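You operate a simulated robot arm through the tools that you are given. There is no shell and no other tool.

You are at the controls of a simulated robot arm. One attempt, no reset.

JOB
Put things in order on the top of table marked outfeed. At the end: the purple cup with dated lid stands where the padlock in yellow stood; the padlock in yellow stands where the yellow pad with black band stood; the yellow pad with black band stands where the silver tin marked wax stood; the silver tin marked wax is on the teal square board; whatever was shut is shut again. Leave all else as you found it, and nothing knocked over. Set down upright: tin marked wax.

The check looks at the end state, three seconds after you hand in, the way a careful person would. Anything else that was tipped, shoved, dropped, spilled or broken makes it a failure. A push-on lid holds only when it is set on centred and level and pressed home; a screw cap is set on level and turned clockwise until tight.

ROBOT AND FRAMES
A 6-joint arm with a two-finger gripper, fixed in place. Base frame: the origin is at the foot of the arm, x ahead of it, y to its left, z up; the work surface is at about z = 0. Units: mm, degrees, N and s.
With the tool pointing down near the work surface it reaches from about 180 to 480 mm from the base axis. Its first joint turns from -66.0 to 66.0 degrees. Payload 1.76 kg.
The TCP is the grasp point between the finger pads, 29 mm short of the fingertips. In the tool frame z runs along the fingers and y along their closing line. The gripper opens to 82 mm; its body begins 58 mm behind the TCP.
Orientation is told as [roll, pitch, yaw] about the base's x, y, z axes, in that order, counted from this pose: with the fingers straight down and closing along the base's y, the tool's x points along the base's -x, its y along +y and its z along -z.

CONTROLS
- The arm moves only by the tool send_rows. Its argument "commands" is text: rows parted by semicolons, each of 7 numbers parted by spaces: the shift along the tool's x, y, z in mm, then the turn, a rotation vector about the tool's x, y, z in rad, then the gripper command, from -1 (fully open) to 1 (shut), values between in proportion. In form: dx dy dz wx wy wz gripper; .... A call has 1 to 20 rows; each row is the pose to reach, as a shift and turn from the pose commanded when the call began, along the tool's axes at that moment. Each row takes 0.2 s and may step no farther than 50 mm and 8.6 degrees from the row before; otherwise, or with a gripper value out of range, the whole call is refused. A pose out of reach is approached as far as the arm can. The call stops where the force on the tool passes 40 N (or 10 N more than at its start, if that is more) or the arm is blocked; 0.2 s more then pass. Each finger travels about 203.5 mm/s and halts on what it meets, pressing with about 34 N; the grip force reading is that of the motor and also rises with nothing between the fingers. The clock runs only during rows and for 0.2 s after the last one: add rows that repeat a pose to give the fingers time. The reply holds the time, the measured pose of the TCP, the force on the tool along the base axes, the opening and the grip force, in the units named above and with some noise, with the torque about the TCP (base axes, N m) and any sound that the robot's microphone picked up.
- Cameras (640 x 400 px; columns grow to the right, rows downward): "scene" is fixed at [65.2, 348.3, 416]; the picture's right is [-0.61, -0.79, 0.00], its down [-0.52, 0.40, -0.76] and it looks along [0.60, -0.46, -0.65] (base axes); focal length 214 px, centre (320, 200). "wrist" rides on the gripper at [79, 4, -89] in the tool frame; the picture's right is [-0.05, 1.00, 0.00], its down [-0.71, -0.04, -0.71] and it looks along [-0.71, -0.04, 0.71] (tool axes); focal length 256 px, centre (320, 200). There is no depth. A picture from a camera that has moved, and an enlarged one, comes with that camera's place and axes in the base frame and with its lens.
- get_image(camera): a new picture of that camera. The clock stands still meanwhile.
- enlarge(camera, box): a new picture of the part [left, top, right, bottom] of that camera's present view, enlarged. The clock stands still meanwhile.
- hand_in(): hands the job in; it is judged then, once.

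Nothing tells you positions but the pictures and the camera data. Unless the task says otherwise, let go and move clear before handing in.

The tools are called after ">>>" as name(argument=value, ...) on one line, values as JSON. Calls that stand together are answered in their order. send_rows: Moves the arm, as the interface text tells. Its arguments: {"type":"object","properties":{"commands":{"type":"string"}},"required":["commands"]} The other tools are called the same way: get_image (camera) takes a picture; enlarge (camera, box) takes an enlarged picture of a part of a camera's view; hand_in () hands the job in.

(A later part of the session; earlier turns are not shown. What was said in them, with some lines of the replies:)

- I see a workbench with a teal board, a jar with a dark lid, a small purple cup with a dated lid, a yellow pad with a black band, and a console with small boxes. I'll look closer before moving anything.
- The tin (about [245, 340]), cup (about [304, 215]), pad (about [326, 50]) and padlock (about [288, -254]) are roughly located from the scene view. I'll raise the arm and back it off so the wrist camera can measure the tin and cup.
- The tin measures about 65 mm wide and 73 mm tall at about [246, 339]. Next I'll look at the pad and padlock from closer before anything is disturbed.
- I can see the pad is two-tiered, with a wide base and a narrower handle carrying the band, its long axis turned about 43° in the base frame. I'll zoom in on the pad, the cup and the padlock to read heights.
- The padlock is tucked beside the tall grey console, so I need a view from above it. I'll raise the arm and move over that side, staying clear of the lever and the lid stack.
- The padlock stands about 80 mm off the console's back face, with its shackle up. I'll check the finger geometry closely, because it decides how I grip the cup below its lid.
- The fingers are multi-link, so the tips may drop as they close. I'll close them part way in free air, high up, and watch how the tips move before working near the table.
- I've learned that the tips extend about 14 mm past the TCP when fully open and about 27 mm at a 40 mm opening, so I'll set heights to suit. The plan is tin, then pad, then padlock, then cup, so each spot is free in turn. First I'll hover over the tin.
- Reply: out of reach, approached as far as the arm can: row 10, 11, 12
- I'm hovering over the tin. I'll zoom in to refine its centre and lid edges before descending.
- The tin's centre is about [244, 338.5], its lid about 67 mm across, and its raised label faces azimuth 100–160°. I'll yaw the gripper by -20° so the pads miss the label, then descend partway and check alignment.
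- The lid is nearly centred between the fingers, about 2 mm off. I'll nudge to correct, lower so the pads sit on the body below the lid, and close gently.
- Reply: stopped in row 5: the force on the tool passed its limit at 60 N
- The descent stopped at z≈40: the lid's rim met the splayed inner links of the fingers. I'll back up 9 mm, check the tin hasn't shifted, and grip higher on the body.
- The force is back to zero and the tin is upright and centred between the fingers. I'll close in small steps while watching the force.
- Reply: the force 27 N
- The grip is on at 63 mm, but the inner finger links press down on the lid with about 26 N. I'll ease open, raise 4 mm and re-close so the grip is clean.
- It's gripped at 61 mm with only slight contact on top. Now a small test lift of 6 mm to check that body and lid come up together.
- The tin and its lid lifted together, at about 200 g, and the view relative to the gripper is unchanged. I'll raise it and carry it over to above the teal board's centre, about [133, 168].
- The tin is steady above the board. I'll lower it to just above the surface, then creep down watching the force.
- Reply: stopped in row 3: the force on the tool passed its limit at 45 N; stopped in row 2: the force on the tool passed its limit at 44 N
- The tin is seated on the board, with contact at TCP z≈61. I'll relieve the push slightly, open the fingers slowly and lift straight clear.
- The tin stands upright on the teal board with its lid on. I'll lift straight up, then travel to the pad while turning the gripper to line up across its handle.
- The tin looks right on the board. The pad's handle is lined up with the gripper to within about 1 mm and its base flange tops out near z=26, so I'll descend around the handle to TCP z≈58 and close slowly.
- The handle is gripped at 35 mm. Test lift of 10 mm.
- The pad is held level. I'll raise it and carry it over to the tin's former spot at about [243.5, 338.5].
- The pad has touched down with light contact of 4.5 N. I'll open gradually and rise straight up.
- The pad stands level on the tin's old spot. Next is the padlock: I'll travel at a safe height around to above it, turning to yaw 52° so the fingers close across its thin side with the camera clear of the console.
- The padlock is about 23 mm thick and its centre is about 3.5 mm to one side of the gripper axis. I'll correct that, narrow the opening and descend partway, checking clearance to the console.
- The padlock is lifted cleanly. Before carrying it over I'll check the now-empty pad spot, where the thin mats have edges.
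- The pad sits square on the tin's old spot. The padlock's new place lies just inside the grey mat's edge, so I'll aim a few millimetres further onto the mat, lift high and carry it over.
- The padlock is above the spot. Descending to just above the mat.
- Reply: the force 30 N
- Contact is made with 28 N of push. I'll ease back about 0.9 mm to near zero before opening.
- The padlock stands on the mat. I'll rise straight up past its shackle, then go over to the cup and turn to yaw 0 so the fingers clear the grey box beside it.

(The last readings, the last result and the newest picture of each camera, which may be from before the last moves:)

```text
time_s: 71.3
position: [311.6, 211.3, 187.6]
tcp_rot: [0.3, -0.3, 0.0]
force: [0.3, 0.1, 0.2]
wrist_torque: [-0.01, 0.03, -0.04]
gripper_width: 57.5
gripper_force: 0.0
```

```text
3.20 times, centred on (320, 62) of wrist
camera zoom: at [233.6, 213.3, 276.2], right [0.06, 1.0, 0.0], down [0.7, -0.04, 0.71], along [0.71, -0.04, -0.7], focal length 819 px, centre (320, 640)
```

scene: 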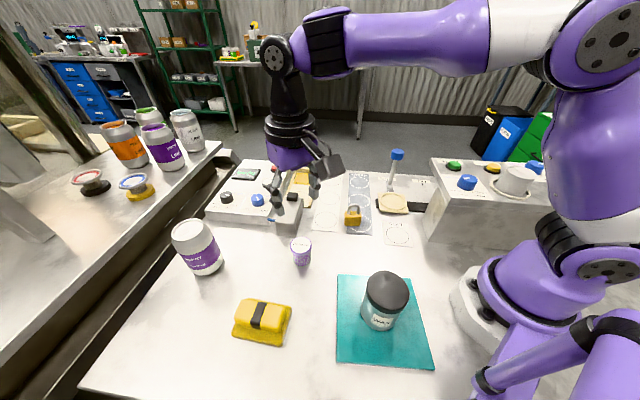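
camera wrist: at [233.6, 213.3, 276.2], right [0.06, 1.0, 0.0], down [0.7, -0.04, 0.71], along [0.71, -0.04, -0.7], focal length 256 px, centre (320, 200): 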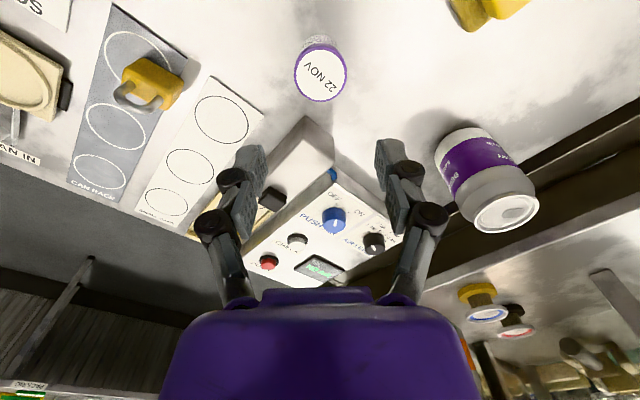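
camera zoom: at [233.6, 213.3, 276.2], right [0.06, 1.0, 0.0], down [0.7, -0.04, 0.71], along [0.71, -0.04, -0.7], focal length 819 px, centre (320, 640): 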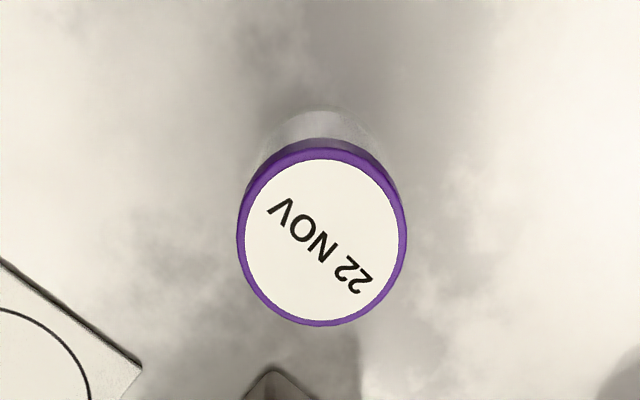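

The cup's lid is centred under the gripper to about 1 mm, and the cup stands about 45 mm tall. I'll lower around it in stages with a 57 mm opening.

>>> send_rows(commands="0 0.5 35 0 0 0 -0.4; 0 0.5 70 0 0 0 -0.4; 0 0.5 100 0 0 0 -0.4; 0 0.5 112 0 0 0 -0.4; 0 0.5 112 0 0 0 -0.4")

>>> get_image(camera="wrist")

>>> enlarge(camera="scene", box=[250, 190, 350, 280])

```text
time_s: 72.5
position: [312.1, 212.3, 73.6]
tcp_rot: [0.3, -0.3, 0.0]
force: [0.0, -0.3, -0.1]
wrist_torque: [0.0, -0.01, -0.01]
gripper_width: 57.3
gripper_force: 0.0
```

```text
taken
camera wrist: at [234.0, 214.1, 163.0], right [0.05, 1.0, 0.0], down [0.7, -0.04, 0.71], along [0.71, -0.03, -0.7], focal length 256 px, centre (320, 200)
```

wrist: 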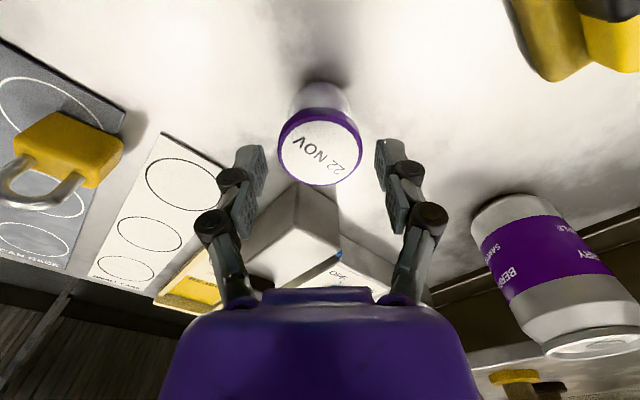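

```text
4.44 times, centred on (300, 235) of scene
camera zoom: at [65.2, 348.3, 416.0], right [-0.61, -0.79, 0.0], down [-0.52, 0.4, -0.76], along [0.6, -0.46, -0.65], focal length 953 px, centre (409, 44)
```

zoom: 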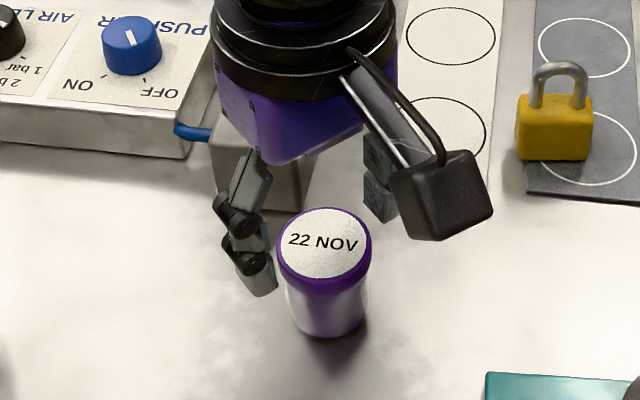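

The cup is centred between the fingers and the padlock stands well behind it. Lowering to TCP z≈32.

>>> send_rows(commands="1.5 0 12 0 0 0 -0.4; 1.5 0 24 0 0 0 -0.4; 1.5 0 34 0 0 0 -0.4; 1.5 0 41 0 0 0 -0.4; 1.5 0 41 0 0 0 -0.4")

>>> get_image(camera="wrist")

>>> enlarge(camera="scene", box=[250, 190, 350, 280])

```text
time_s: 73.7
position: [310.2, 211.4, 32.4]
tcp_rot: [0.3, -0.2, 0.0]
force: [-0.5, 0.3, -0.1]
wrist_torque: [0.01, 0.02, -0.01]
gripper_width: 57.4
gripper_force: 0.0
```

```text
taken
camera wrist: at [232.1, 213.4, 121.4], right [0.05, 1.0, 0.0], down [0.7, -0.04, 0.71], along [0.71, -0.03, -0.7], focal length 256 px, centre (320, 200)
```

wrist: 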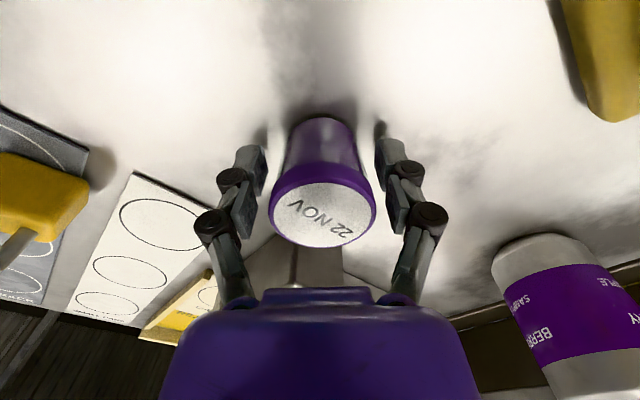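

```text
4.44 times, centred on (300, 235) of scene
camera zoom: at [65.2, 348.3, 416.0], right [-0.61, -0.79, 0.0], down [-0.52, 0.4, -0.76], along [0.6, -0.46, -0.65], focal length 953 px, centre (409, 44)
```

zoom: 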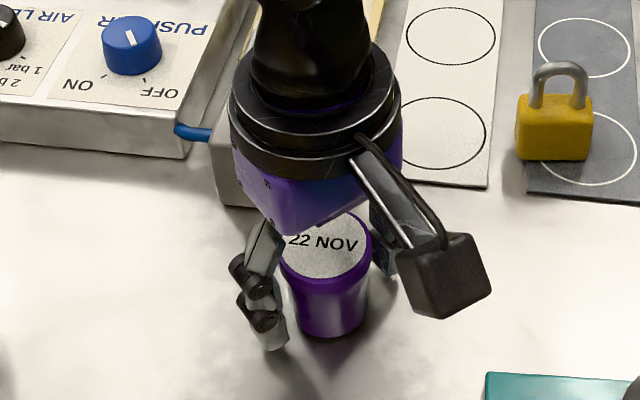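

>>> send_rows(commands="0 0 0 0 0 0 -0.3; 0 0 0 0 0 0 -0.2; 0 0 0 0 0 0 -0.14; 0 0 0 0 0 0 -0.1; 0 0 0 0 0 0 -0.1")

>>> send_rows(commands="0 0 0 0 0 0 -0.06; 0 0 0 0 0 0 -0.03; 0 0 0 0 0 0 0; 0 0 0 0 0 0 0")

>>> get_image(camera="wrist")

```text
time_s: 74.9
position: [309.0, 210.6, 32.9]
tcp_rot: [0.3, -0.2, 0.0]
force: [0.3, -0.3, 0.2]
wrist_torque: [-0.03, 0.01, -0.02]
gripper_width: 45.2
gripper_force: 0.0
```

```text
time_s: 75.9
position: [310.2, 210.8, 31.6]
tcp_rot: [0.2, -0.2, 0.0]
force: [-0.4, -0.7, 1.6]
wrist_torque: [-0.1, 0.0, -0.04]
gripper_width: 42.1
gripper_force: 13.3
```

```text
taken
camera wrist: at [232.1, 213.4, 121.5], right [0.05, 1.0, 0.0], down [0.7, -0.04, 0.71], along [0.71, -0.03, -0.7], focal length 256 px, centre (320, 200)
```

wrist: 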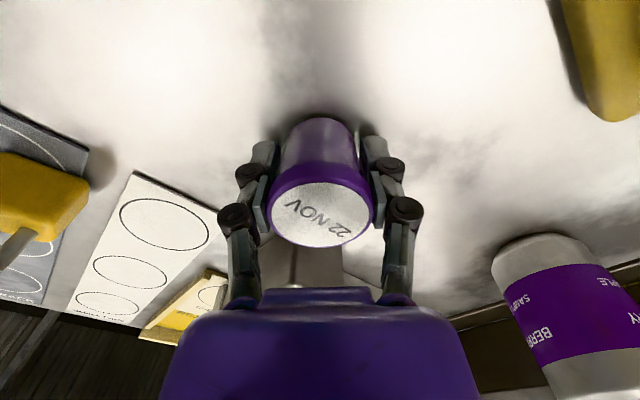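

>>> enlarge(camera="wrist", box=[220, 100, 420, 300])

>>> enlarge(camera="scene", box=[270, 220, 334, 280])

```text
2.00 times, centred on (320, 200) of wrist
camera zoom: at [232.1, 213.4, 121.5], right [0.05, 1.0, 0.0], down [0.7, -0.04, 0.71], along [0.71, -0.03, -0.7], focal length 512 px, centre (320, 200)
```

zoom: 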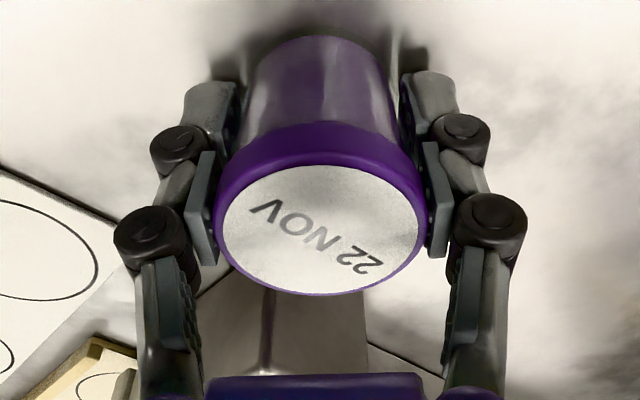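

```text
6.67 times, centred on (302, 250) of scene
camera zoom: at [65.2, 348.3, 416.0], right [-0.61, -0.79, 0.0], down [-0.52, 0.4, -0.76], along [0.6, -0.46, -0.65], focal length 1430 px, centre (440, -133)
```

zoom: 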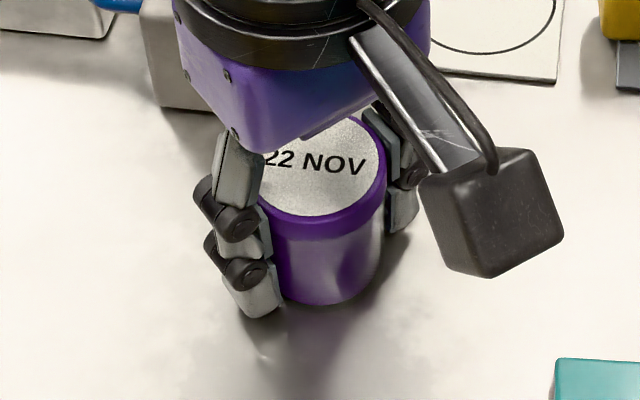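

The inner pads touch the lid ring and the distal pads flank the body. I'll firm the grip and test a 3 mm lift to see whether the cup follows its lid. At this height it can be re-seated if it doesn't.

>>> send_rows(commands="0 0 0 0 0 0 0.08; 0 0 0 0 0 0 0.15; 0 0 0 0 0 0 0.15; 0 0 -1 0 0 0 0.15; 0 0 -2 0 0 0 0.15; 0 0 -3 0 0 0 0.15; 0 0 -3 0 0 0 0.15; 0 0 -3 0 0 0 0.15")

>>> enlarge(camera="wrist", box=[220, 100, 420, 300])

>>> enlarge(camera="scene", box=[270, 220, 334, 280])

```text
time_s: 77.7
position: [309.0, 212.3, 36.0]
tcp_rot: [0.3, -0.1, 0.0]
force: [0.1, 1.0, -0.4]
wrist_torque: [0.02, -0.01, -0.01]
gripper_width: 41.3
gripper_force: 33.8
```

```text
2.00 times, centred on (320, 200) of wrist
camera zoom: at [232.3, 213.4, 124.3], right [0.05, 1.0, 0.0], down [0.7, -0.04, 0.71], along [0.71, -0.03, -0.7], focal length 512 px, centre (320, 200)
```

zoom: 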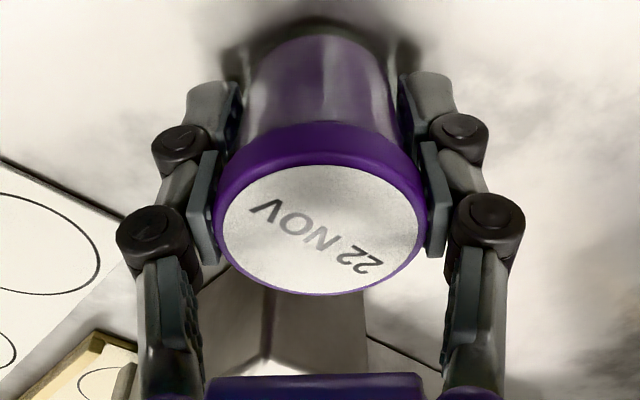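

```text
6.67 times, centred on (302, 250) of scene
camera zoom: at [65.2, 348.3, 416.0], right [-0.61, -0.79, 0.0], down [-0.52, 0.4, -0.76], along [0.6, -0.46, -0.65], focal length 1430 px, centre (440, -133)
```

zoom: 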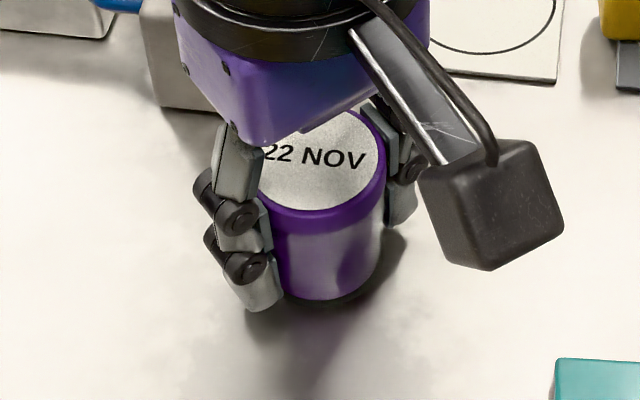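

The cup came up with its lid, with no gap between them. I'll lift another 12 mm slowly and re-check.

>>> send_rows(commands="0 0 -2 0 0 0 0.15; 0 0 -5 0 0 0 0.15; 0 0 -8 0 0 0 0.15; 0 0 -11 0 0 0 0.15; 0 0 -12 0 0 0 0.15; 0 0 -12 0 0 0 0.15")

>>> enlarge(camera="wrist", box=[220, 100, 420, 300])

>>> enlarge(camera="scene", box=[270, 220, 334, 280])

```text
time_s: 79.1
position: [309.6, 210.6, 47.2]
tcp_rot: [0.4, -0.2, 0.1]
force: [0.4, -0.2, -0.9]
wrist_torque: [-0.02, -0.02, 0.0]
gripper_width: 41.0
gripper_force: 34.4
```

```text
2.00 times, centred on (320, 200) of wrist
camera zoom: at [232.2, 213.4, 136.4], right [0.05, 1.0, 0.0], down [0.7, -0.04, 0.71], along [0.71, -0.03, -0.7], focal length 512 px, centre (320, 200)
```

zoom: 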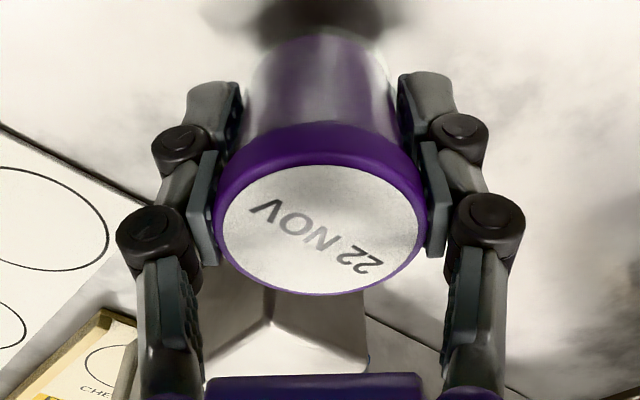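

```text
6.67 times, centred on (302, 250) of scene
camera zoom: at [65.2, 348.3, 416.0], right [-0.61, -0.79, 0.0], down [-0.52, 0.4, -0.76], along [0.6, -0.46, -0.65], focal length 1430 px, centre (440, -133)
```

zoom: 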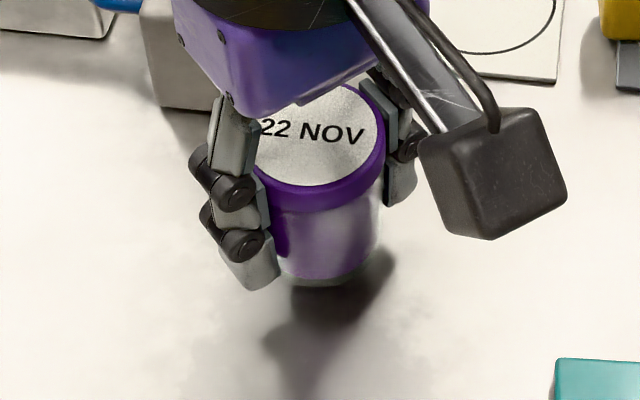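

The cup and lid hold together firmly. I'll raise slowly to a safe carrying height.

>>> send_rows(commands="0 0 -6 0 0 0 0.15; 0 0 -20 0 0 0 0.15; 0 0 -42 0 0 0 0.15; 0 0 -68 0 0 0 0.15; 0 0 -94 0 0 0 0.15; 0 0 -120 0 0 0 0.15; 0 0 -142 0 0 0 0.15; 0 0 -158 0 0 0 0.15; 0 0 -166 0 0 0 0.15; 0 0 -168 0 0 0 0.15; 0 0 -168 0 0 0 0.15")

>>> get_image(camera="wrist")

```text
time_s: 81.5
position: [309.1, 210.6, 216.1]
tcp_rot: [0.3, -0.3, -0.1]
force: [0.1, 0.1, -0.3]
wrist_torque: [-0.03, 0.02, 0.01]
gripper_width: 41.1
gripper_force: 33.7
```

```text
taken
camera wrist: at [231.5, 213.5, 304.8], right [0.05, 1.0, 0.0], down [0.7, -0.04, 0.71], along [0.71, -0.03, -0.7], focal length 256 px, centre (320, 200)
```

wrist: 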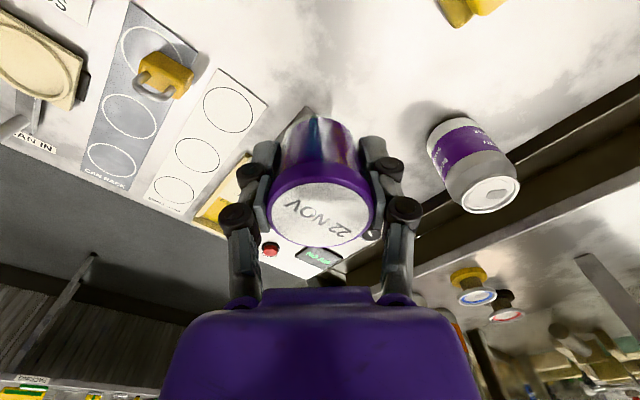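

>>> send_rows(commands="0.3 -10 0 0 0 -0.02 0.15; 0.7 -28 0 0 0 -0.054 0.15; 1.4 -54 0 0 0 -0.105 0.15; 2.1 -82 0 0 0 -0.159 0.15; 2.9 -110 0 0 0 -0.214 0.15; 3.6 -138 0 0 0 -0.268 0.15; 4.3 -166 0 0 0 -0.323 0.15; 5.1 -194 0 0 0 -0.377 0.15; 5.8 -222 0 0 0 -0.431 0.15; 6.5 -250 0 0 0 -0.486 0.15; 7.3 -278 0 0 0 -0.54 0.15; 8 -306 0 0 0 -0.595 0.15; 8.7 -334 0 0 0 -0.649 0.15; 9.5 -362 0 0 0 -0.704 0.15; 10.2 -390 0 0 0 -0.758 0.15; 10.9 -418 0 0 0 -0.812 0.15; 11.5 -442 0 0 0 -0.859 0.15; 12 -458 0 0 0 -0.89 0.15; 12.2 -466.8 0 0 0 -0.9076 0.15; 12.2 -466.8 0 0 0 -0.9076 0.15")

>>> get_image(camera="wrist")

>>> get_image(camera="scene")

```text
time_s: 85.7
position: [297.6, -254.5, 212.5]
tcp_rot: [0.1, -0.3, 52.0]
force: [-0.1, -0.1, -0.9]
wrist_torque: [-0.01, -0.02, 0.01]
gripper_width: 41.1
gripper_force: 34.0
```

```text
taken
camera wrist: at [246.3, -317.3, 301.6], right [-0.75, 0.66, 0.0], down [0.46, 0.53, 0.71], along [0.47, 0.54, -0.7], focal length 256 px, centre (320, 200)
```

wrist: 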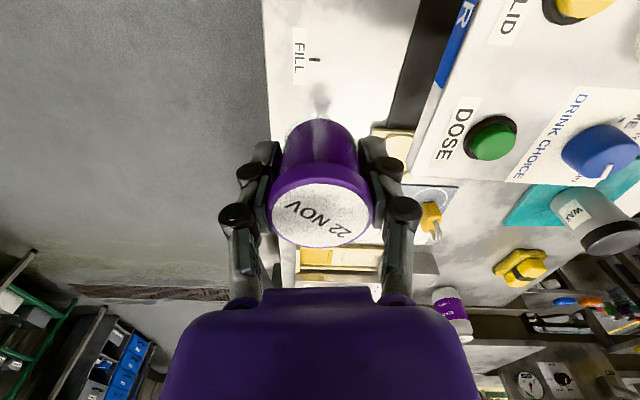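

```text
taken
```

scene: 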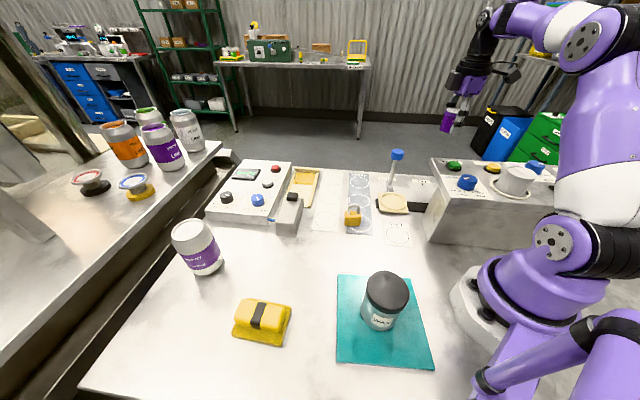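

The cup hangs straight, directly above the padlock's old spot by the FILL label. I'll lower it gently to just above the table.

>>> send_rows(commands="0 0 6 0 0 0 0.15; 0 0 20 0 0 0 0.15; 0 0 42 0 0 0 0.15; 0 0 66 0 0 0 0.15; 0 0 90 0 0 0 0.15; 0 0 114 0 0 0 0.15; 0 0 136 0 0 0 0.15; 0 0 154 0 0 0 0.15; 0 0 166 0 0 0 0.15; 0 0 172 0 0 0 0.15; 0 0 172 0 0 0 0.15")

>>> get_image(camera="wrist")

>>> enlarge(camera="scene", box=[380, 90, 540, 215])

```text
time_s: 88.1
position: [299.3, -253.8, 40.5]
tcp_rot: [0.0, -0.2, 52.1]
force: [-0.5, -0.1, -0.1]
wrist_torque: [-0.02, -0.03, 0.03]
gripper_width: 41.1
gripper_force: 34.1
```

```text
taken
camera wrist: at [248.3, -316.1, 130.4], right [-0.75, 0.66, 0.0], down [0.46, 0.53, 0.71], along [0.47, 0.54, -0.7], focal length 256 px, centre (320, 200)
```

wrist: 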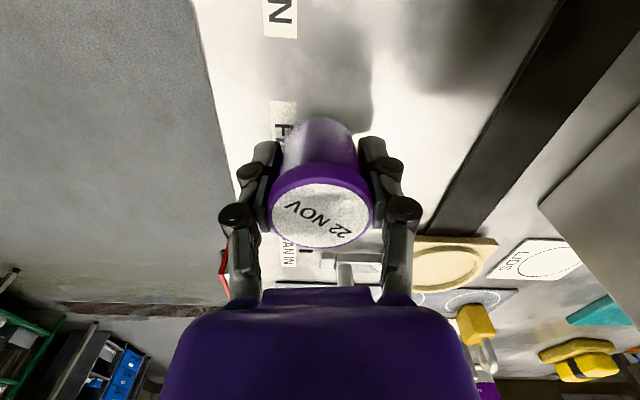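

```text
3.20 times, centred on (460, 152) of scene
camera zoom: at [65.2, 348.3, 416.0], right [-0.61, -0.79, 0.0], down [-0.52, 0.4, -0.76], along [0.6, -0.46, -0.65], focal length 686 px, centre (-128, 352)
```

zoom: 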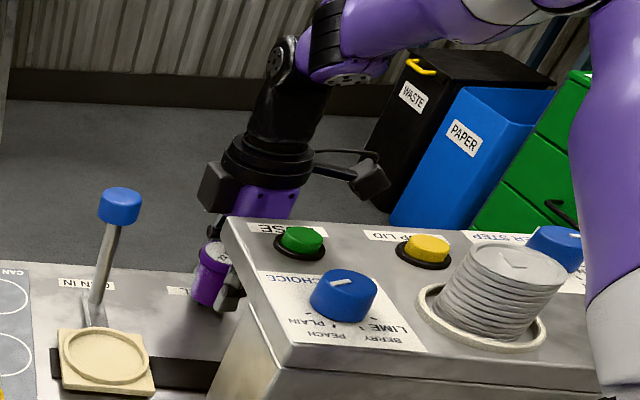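

>>> send_rows(commands="0 0 1.5 0 0 0 0.15; 0 0 3 0 0 0 0.15; 0 0 4.5 0 0 0 0.15; 0 0 5.5 0 0 0 0.15; 0 0 5.5 0 0 0 0.15")

>>> send_rows(commands="0 0 0.4 0 0 0 0.15; 0 0 0.8 0 0 0 0.15; 0 0 0.8 0 0 0 0.15")

```text
time_s: 89.3
position: [298.0, -254.9, 36.1]
tcp_rot: [0.0, -0.4, 52.0]
force: [0.0, 0.1, 0.1]
wrist_torque: [-0.01, -0.02, 0.0]
gripper_width: 41.1
gripper_force: 34.0
```

```text
time_s: 90.1
position: [297.8, -255.7, 34.7]
tcp_rot: [0.0, -0.3, 52.0]
force: [0.3, 0.1, -0.8]
wrist_torque: [-0.01, -0.02, 0.0]
gripper_width: 40.8
gripper_force: 34.0
```

>>> send_rows(commands="0 0 0.4 0 0 0 0.15; 0 0 0.8 0 0 0 0.15; 0 0 0.8 0 0 0 0.15")

>>> send_rows(commands="0 0 0.4 0 0 0 0.15; 0 0 0.7 0 0 0 0.15; 0 0 0.7 0 0 0 0.15")

```text
time_s: 90.9
position: [297.4, -253.9, 33.8]
tcp_rot: [0.1, -0.3, 52.0]
force: [-0.2, 0.5, -0.4]
wrist_torque: [-0.01, -0.02, -0.02]
gripper_width: 41.3
gripper_force: 34.1
```

```text
time_s: 91.7
position: [297.9, -255.3, 33.3]
tcp_rot: [0.0, -0.3, 51.9]
force: [0.8, 0.3, -0.5]
wrist_torque: [-0.02, 0.02, 0.04]
gripper_width: 41.2
gripper_force: 33.7
```

>>> send_rows(commands="0 0 0.3 0 0 0 0.15; 0 0 0.6 0 0 0 0.15; 0 0 0.6 0 0 0 0.15")

>>> get_image(camera="wrist")

```text
time_s: 92.5
position: [297.8, -255.0, 33.3]
tcp_rot: [0.0, -0.4, 52.1]
force: [-0.3, -0.3, -0.1]
wrist_torque: [0.0, 0.02, 0.01]
gripper_width: 41.3
gripper_force: 34.1
```

```text
taken
camera wrist: at [246.6, -316.8, 121.8], right [-0.75, 0.66, 0.0], down [0.46, 0.53, 0.71], along [0.47, 0.54, -0.7], focal length 256 px, centre (320, 200)
```

wrist: 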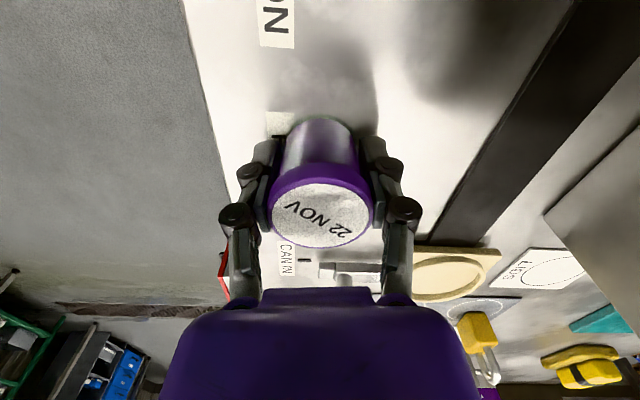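

>>> send_rows(commands="0 0 0.3 0 0 0 0.15; 0 0 0.6 0 0 0 0.15; 0 0 0.6 0 0 0 0.15")

>>> send_rows(commands="0 0 0.3 0 0 0 0.15; 0 0 0.5 0 0 0 0.15; 0 0 0.5 0 0 0 0.15")

```text
time_s: 93.3
position: [298.3, -255.5, 32.3]
tcp_rot: [0.0, -0.3, 52.0]
force: [-1.4, 1.4, 6.5]
wrist_torque: [0.04, 0.15, -0.03]
gripper_width: 41.1
gripper_force: 33.8
```

```text
time_s: 94.1
position: [299.0, -254.7, 32.3]
tcp_rot: [-0.1, -0.3, 51.9]
force: [0.2, 0.4, 22.0]
wrist_torque: [-0.01, 0.04, -0.05]
gripper_width: 41.0
gripper_force: 33.8
```

The cup is down and pressed with 22 N, which also keeps the lid home. I'll ease off and open the fingers slowly.

>>> send_rows(commands="0 0 -0.3 0 0 0 0.15; 0 0 -0.5 0 0 0 0.15; 0 0 -0.5 0 0 0 0.15")

>>> send_rows(commands="0 0 0 0 0 0 0.08; 0 0 0 0 0 0 0.02; 0 0 0 0 0 0 -0.03; 0 0 0 0 0 0 -0.08; 0 0 0 0 0 0 -0.15; 0 0 0 0 0 0 -0.25; 0 0 0 0 0 0 -0.35; 0 0 0 0 0 0 -0.4; 0 0 0 0 0 0 -0.4")

>>> get_image(camera="wrist")

>>> enlarge(camera="scene", box=[380, 90, 540, 215])

```text
time_s: 94.9
position: [298.0, -253.9, 32.2]
tcp_rot: [0.1, -0.2, 52.0]
force: [0.5, -4.0, 13.3]
wrist_torque: [-0.17, -0.02, 0.0]
gripper_width: 40.9
gripper_force: 33.6
```

```text
time_s: 96.9
position: [298.6, -255.0, 31.2]
tcp_rot: [0.1, -0.3, 52.0]
force: [0.0, -0.3, 0.8]
wrist_torque: [0.01, -0.02, 0.02]
gripper_width: 57.2
gripper_force: 0.1
```

```text
taken
camera wrist: at [246.8, -316.7, 120.8], right [-0.75, 0.66, 0.0], down [0.46, 0.53, 0.71], along [0.47, 0.54, -0.7], focal length 256 px, centre (320, 200)
```

wrist: 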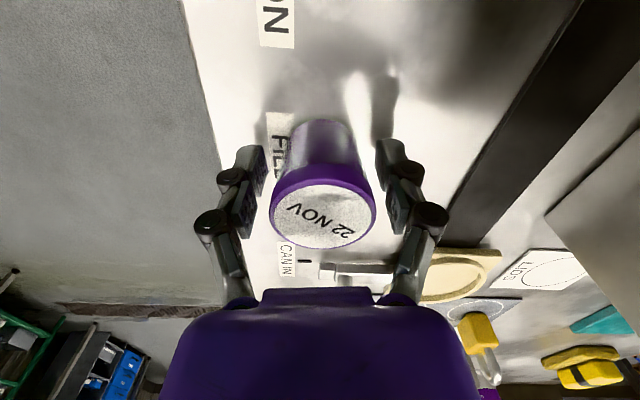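

```text
3.20 times, centred on (460, 152) of scene
camera zoom: at [65.2, 348.3, 416.0], right [-0.61, -0.79, 0.0], down [-0.52, 0.4, -0.76], along [0.6, -0.46, -0.65], focal length 686 px, centre (-128, 352)
```

zoom: 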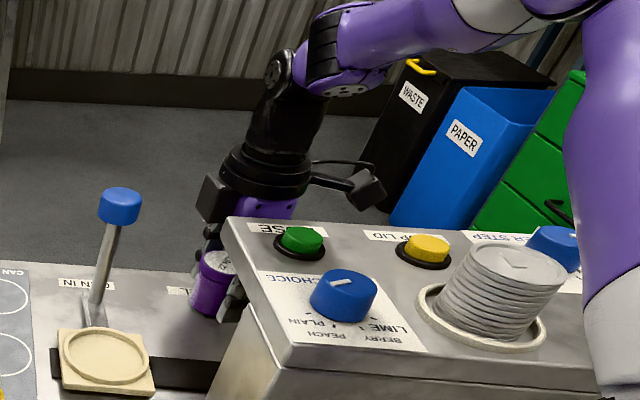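

The cup stands upright with its lid on. I'll rise straight up clear of it.

>>> send_rows(commands="0 0 -8 0 0 0 -0.4; 0 0 -22 0 0 0 -0.4; 0 0 -45 0 0 0 -0.4; 0 0 -80 0 0 0 -0.4; 0 0 -115 0 0 0 -0.4; 0 0 -150 0 0 0 -0.4; 0 0 -180 0 0 0 -0.4; 0 0 -180 0 0 0 -0.4")

>>> get_image(camera="wrist")

>>> get_image(camera="scene")

>>> enlarge(camera="wrist", box=[264, 0, 392, 100])

>>> enlarge(camera="scene", box=[400, 140, 480, 210])

```text
time_s: 98.7
position: [294.8, -253.4, 211.5]
tcp_rot: [0.0, -0.3, 52.0]
force: [0.3, -0.1, 0.4]
wrist_torque: [0.0, -0.03, 0.01]
gripper_width: 57.2
gripper_force: 0.0
```

```text
taken
camera wrist: at [244.5, -316.2, 301.1], right [-0.75, 0.66, 0.0], down [0.46, 0.53, 0.71], along [0.47, 0.54, -0.7], focal length 256 px, centre (320, 200)
```

wrist: 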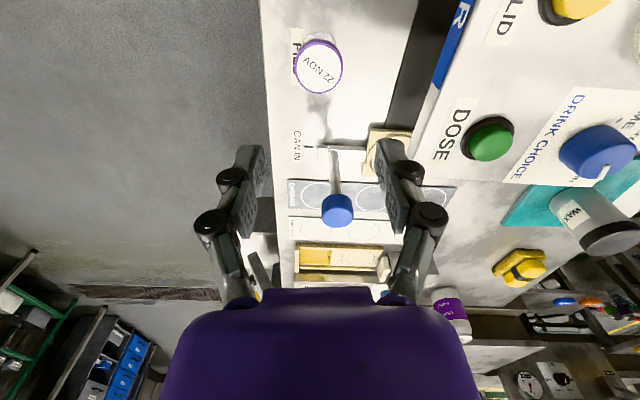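

```text
taken
```

scene: 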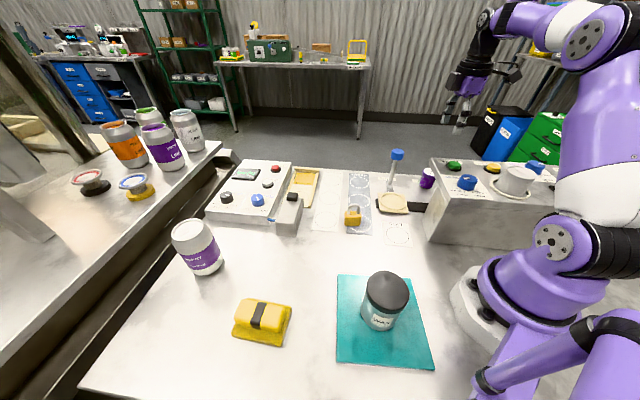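

```text
4.00 times, centred on (328, 50) of wrist
camera zoom: at [244.5, -316.2, 301.1], right [-0.75, 0.66, 0.0], down [0.46, 0.53, 0.71], along [0.47, 0.54, -0.7], focal length 1024 px, centre (288, 800)
```

zoom: 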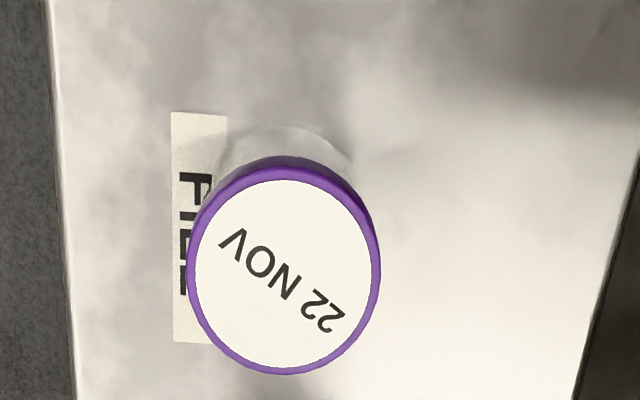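

```text
5.71 times, centred on (440, 175) of scene
camera zoom: at [65.2, 348.3, 416.0], right [-0.61, -0.79, 0.0], down [-0.52, 0.4, -0.76], along [0.6, -0.46, -0.65], focal length 1226 px, centre (-366, 343)
```

zoom: 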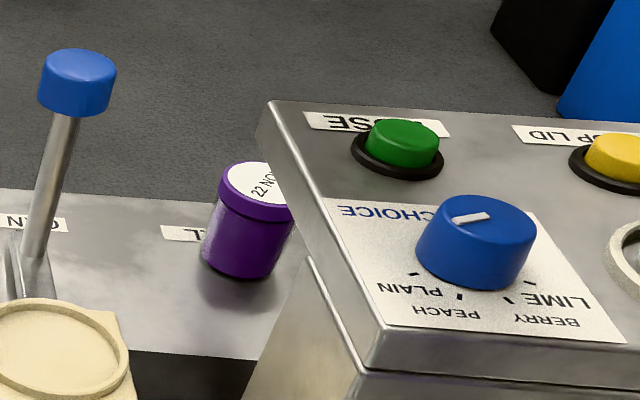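

All four pieces look in place. I'll inspect each one closely before handing in.

>>> enlarge(camera="scene", box=[335, 190, 399, 240])

>>> enlarge(camera="scene", box=[330, 255, 440, 375])

>>> enlarge(camera="scene", box=[150, 200, 330, 360])

>>> enlarge(camera="scene", box=[412, 158, 446, 192])

>>> enlarge(camera="scene", box=[200, 140, 440, 290])

```text
8.00 times, centred on (367, 215) of scene
camera zoom: at [65.2, 348.3, 416.0], right [-0.61, -0.79, 0.0], down [-0.52, 0.4, -0.76], along [0.6, -0.46, -0.65], focal length 1716 px, centre (-56, 80)
```

zoom: 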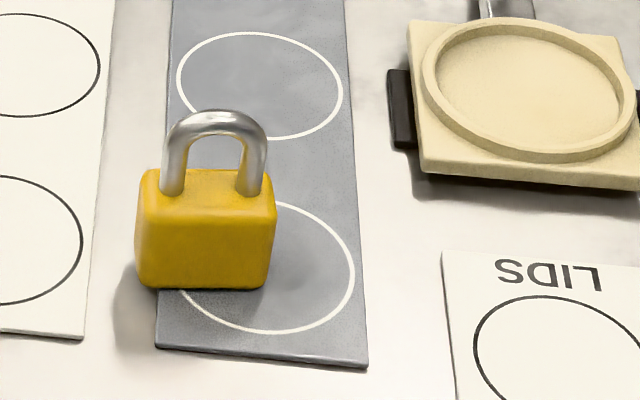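

```text
3.33 times, centred on (385, 315) of scene
camera zoom: at [65.2, 348.3, 416.0], right [-0.61, -0.79, 0.0], down [-0.52, 0.4, -0.76], along [0.6, -0.46, -0.65], focal length 715 px, centre (103, -183)
```

zoom: 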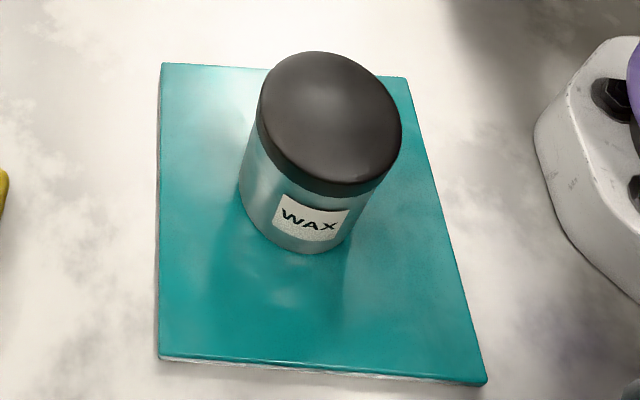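

```text
2.50 times, centred on (240, 280) of scene
camera zoom: at [65.2, 348.3, 416.0], right [-0.61, -0.79, 0.0], down [-0.52, 0.4, -0.76], along [0.6, -0.46, -0.65], focal length 536 px, centre (520, 0)
```

zoom: 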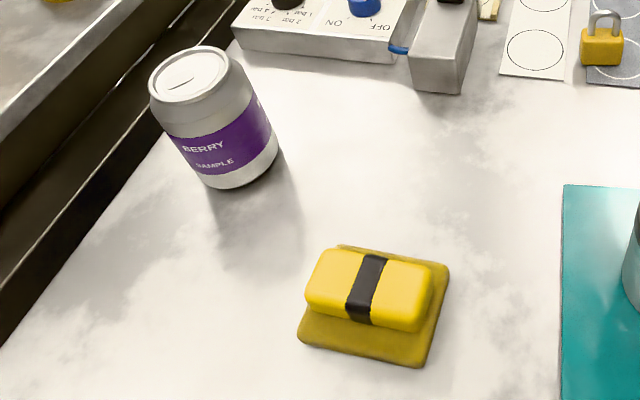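

```text
11.76 times, centred on (429, 175) of scene
camera zoom: at [65.2, 348.3, 416.0], right [-0.61, -0.79, 0.0], down [-0.52, 0.4, -0.76], along [0.6, -0.46, -0.65], focal length 2523 px, centre (-962, 494)
```

zoom: 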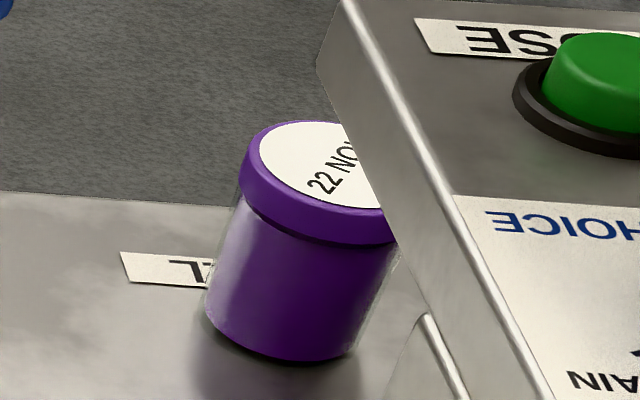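

```text
2.67 times, centred on (320, 215) of scene
camera zoom: at [65.2, 348.3, 416.0], right [-0.61, -0.79, 0.0], down [-0.52, 0.4, -0.76], along [0.6, -0.46, -0.65], focal length 572 px, centre (320, 160)
```

zoom: 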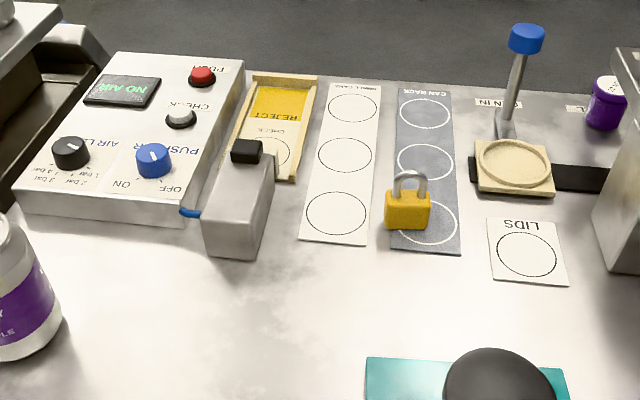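

Everything checks out in the pictures:
- The tin marked wax stands upright on the teal board with its lid on.
- The yellow pad is on the tin's old spot.
- The padlock stands on the pad's old spot.
- The cup stands with its lid level on the padlock's old spot.

Nothing else has moved, and the gripper is open and well clear, so I'm handing in.

>>> hand_in()

```text
The job is handed in.
```

I finished the job and handed it in. I don't know the verdict: the reply only confirmed the hand-in. In the last pictures, taken before I handed in, everything was upright and nothing else on the table had moved.

| Item | Where it is now | Offset from the target spot |
|---|---|---|
| Silver tin marked wax | Upright on the teal board, lid on | Fully on the board |
| Yellow pad with black band | Where the tin stood | About 4 mm |
| Padlock in yellow | Where the pad stood | About 6 mm |
| Purple cup with dated lid | Where the padlock stood, lid on and level | About 4 mm |

The offsets are my estimates from the camera views. I set the padlock a few millimetres further onto the grey mat on purpose. The pad's centre was only about 3 mm inside the mat's edge, and the padlock stands more securely there. One end of it still overhangs the edge slightly.

- **Tin:** on the first approach the gripper pushed down on the tin's lid with about 60 N before it stopped. The lid looked undamaged and in place afterwards.
- **Cup:** I carried the cup gripped by its lid, because the fingers could not reach past the lid to the body. I tested this with a 3 mm lift first. The cup stayed attached throughout, and setting it down pressed the lid home.
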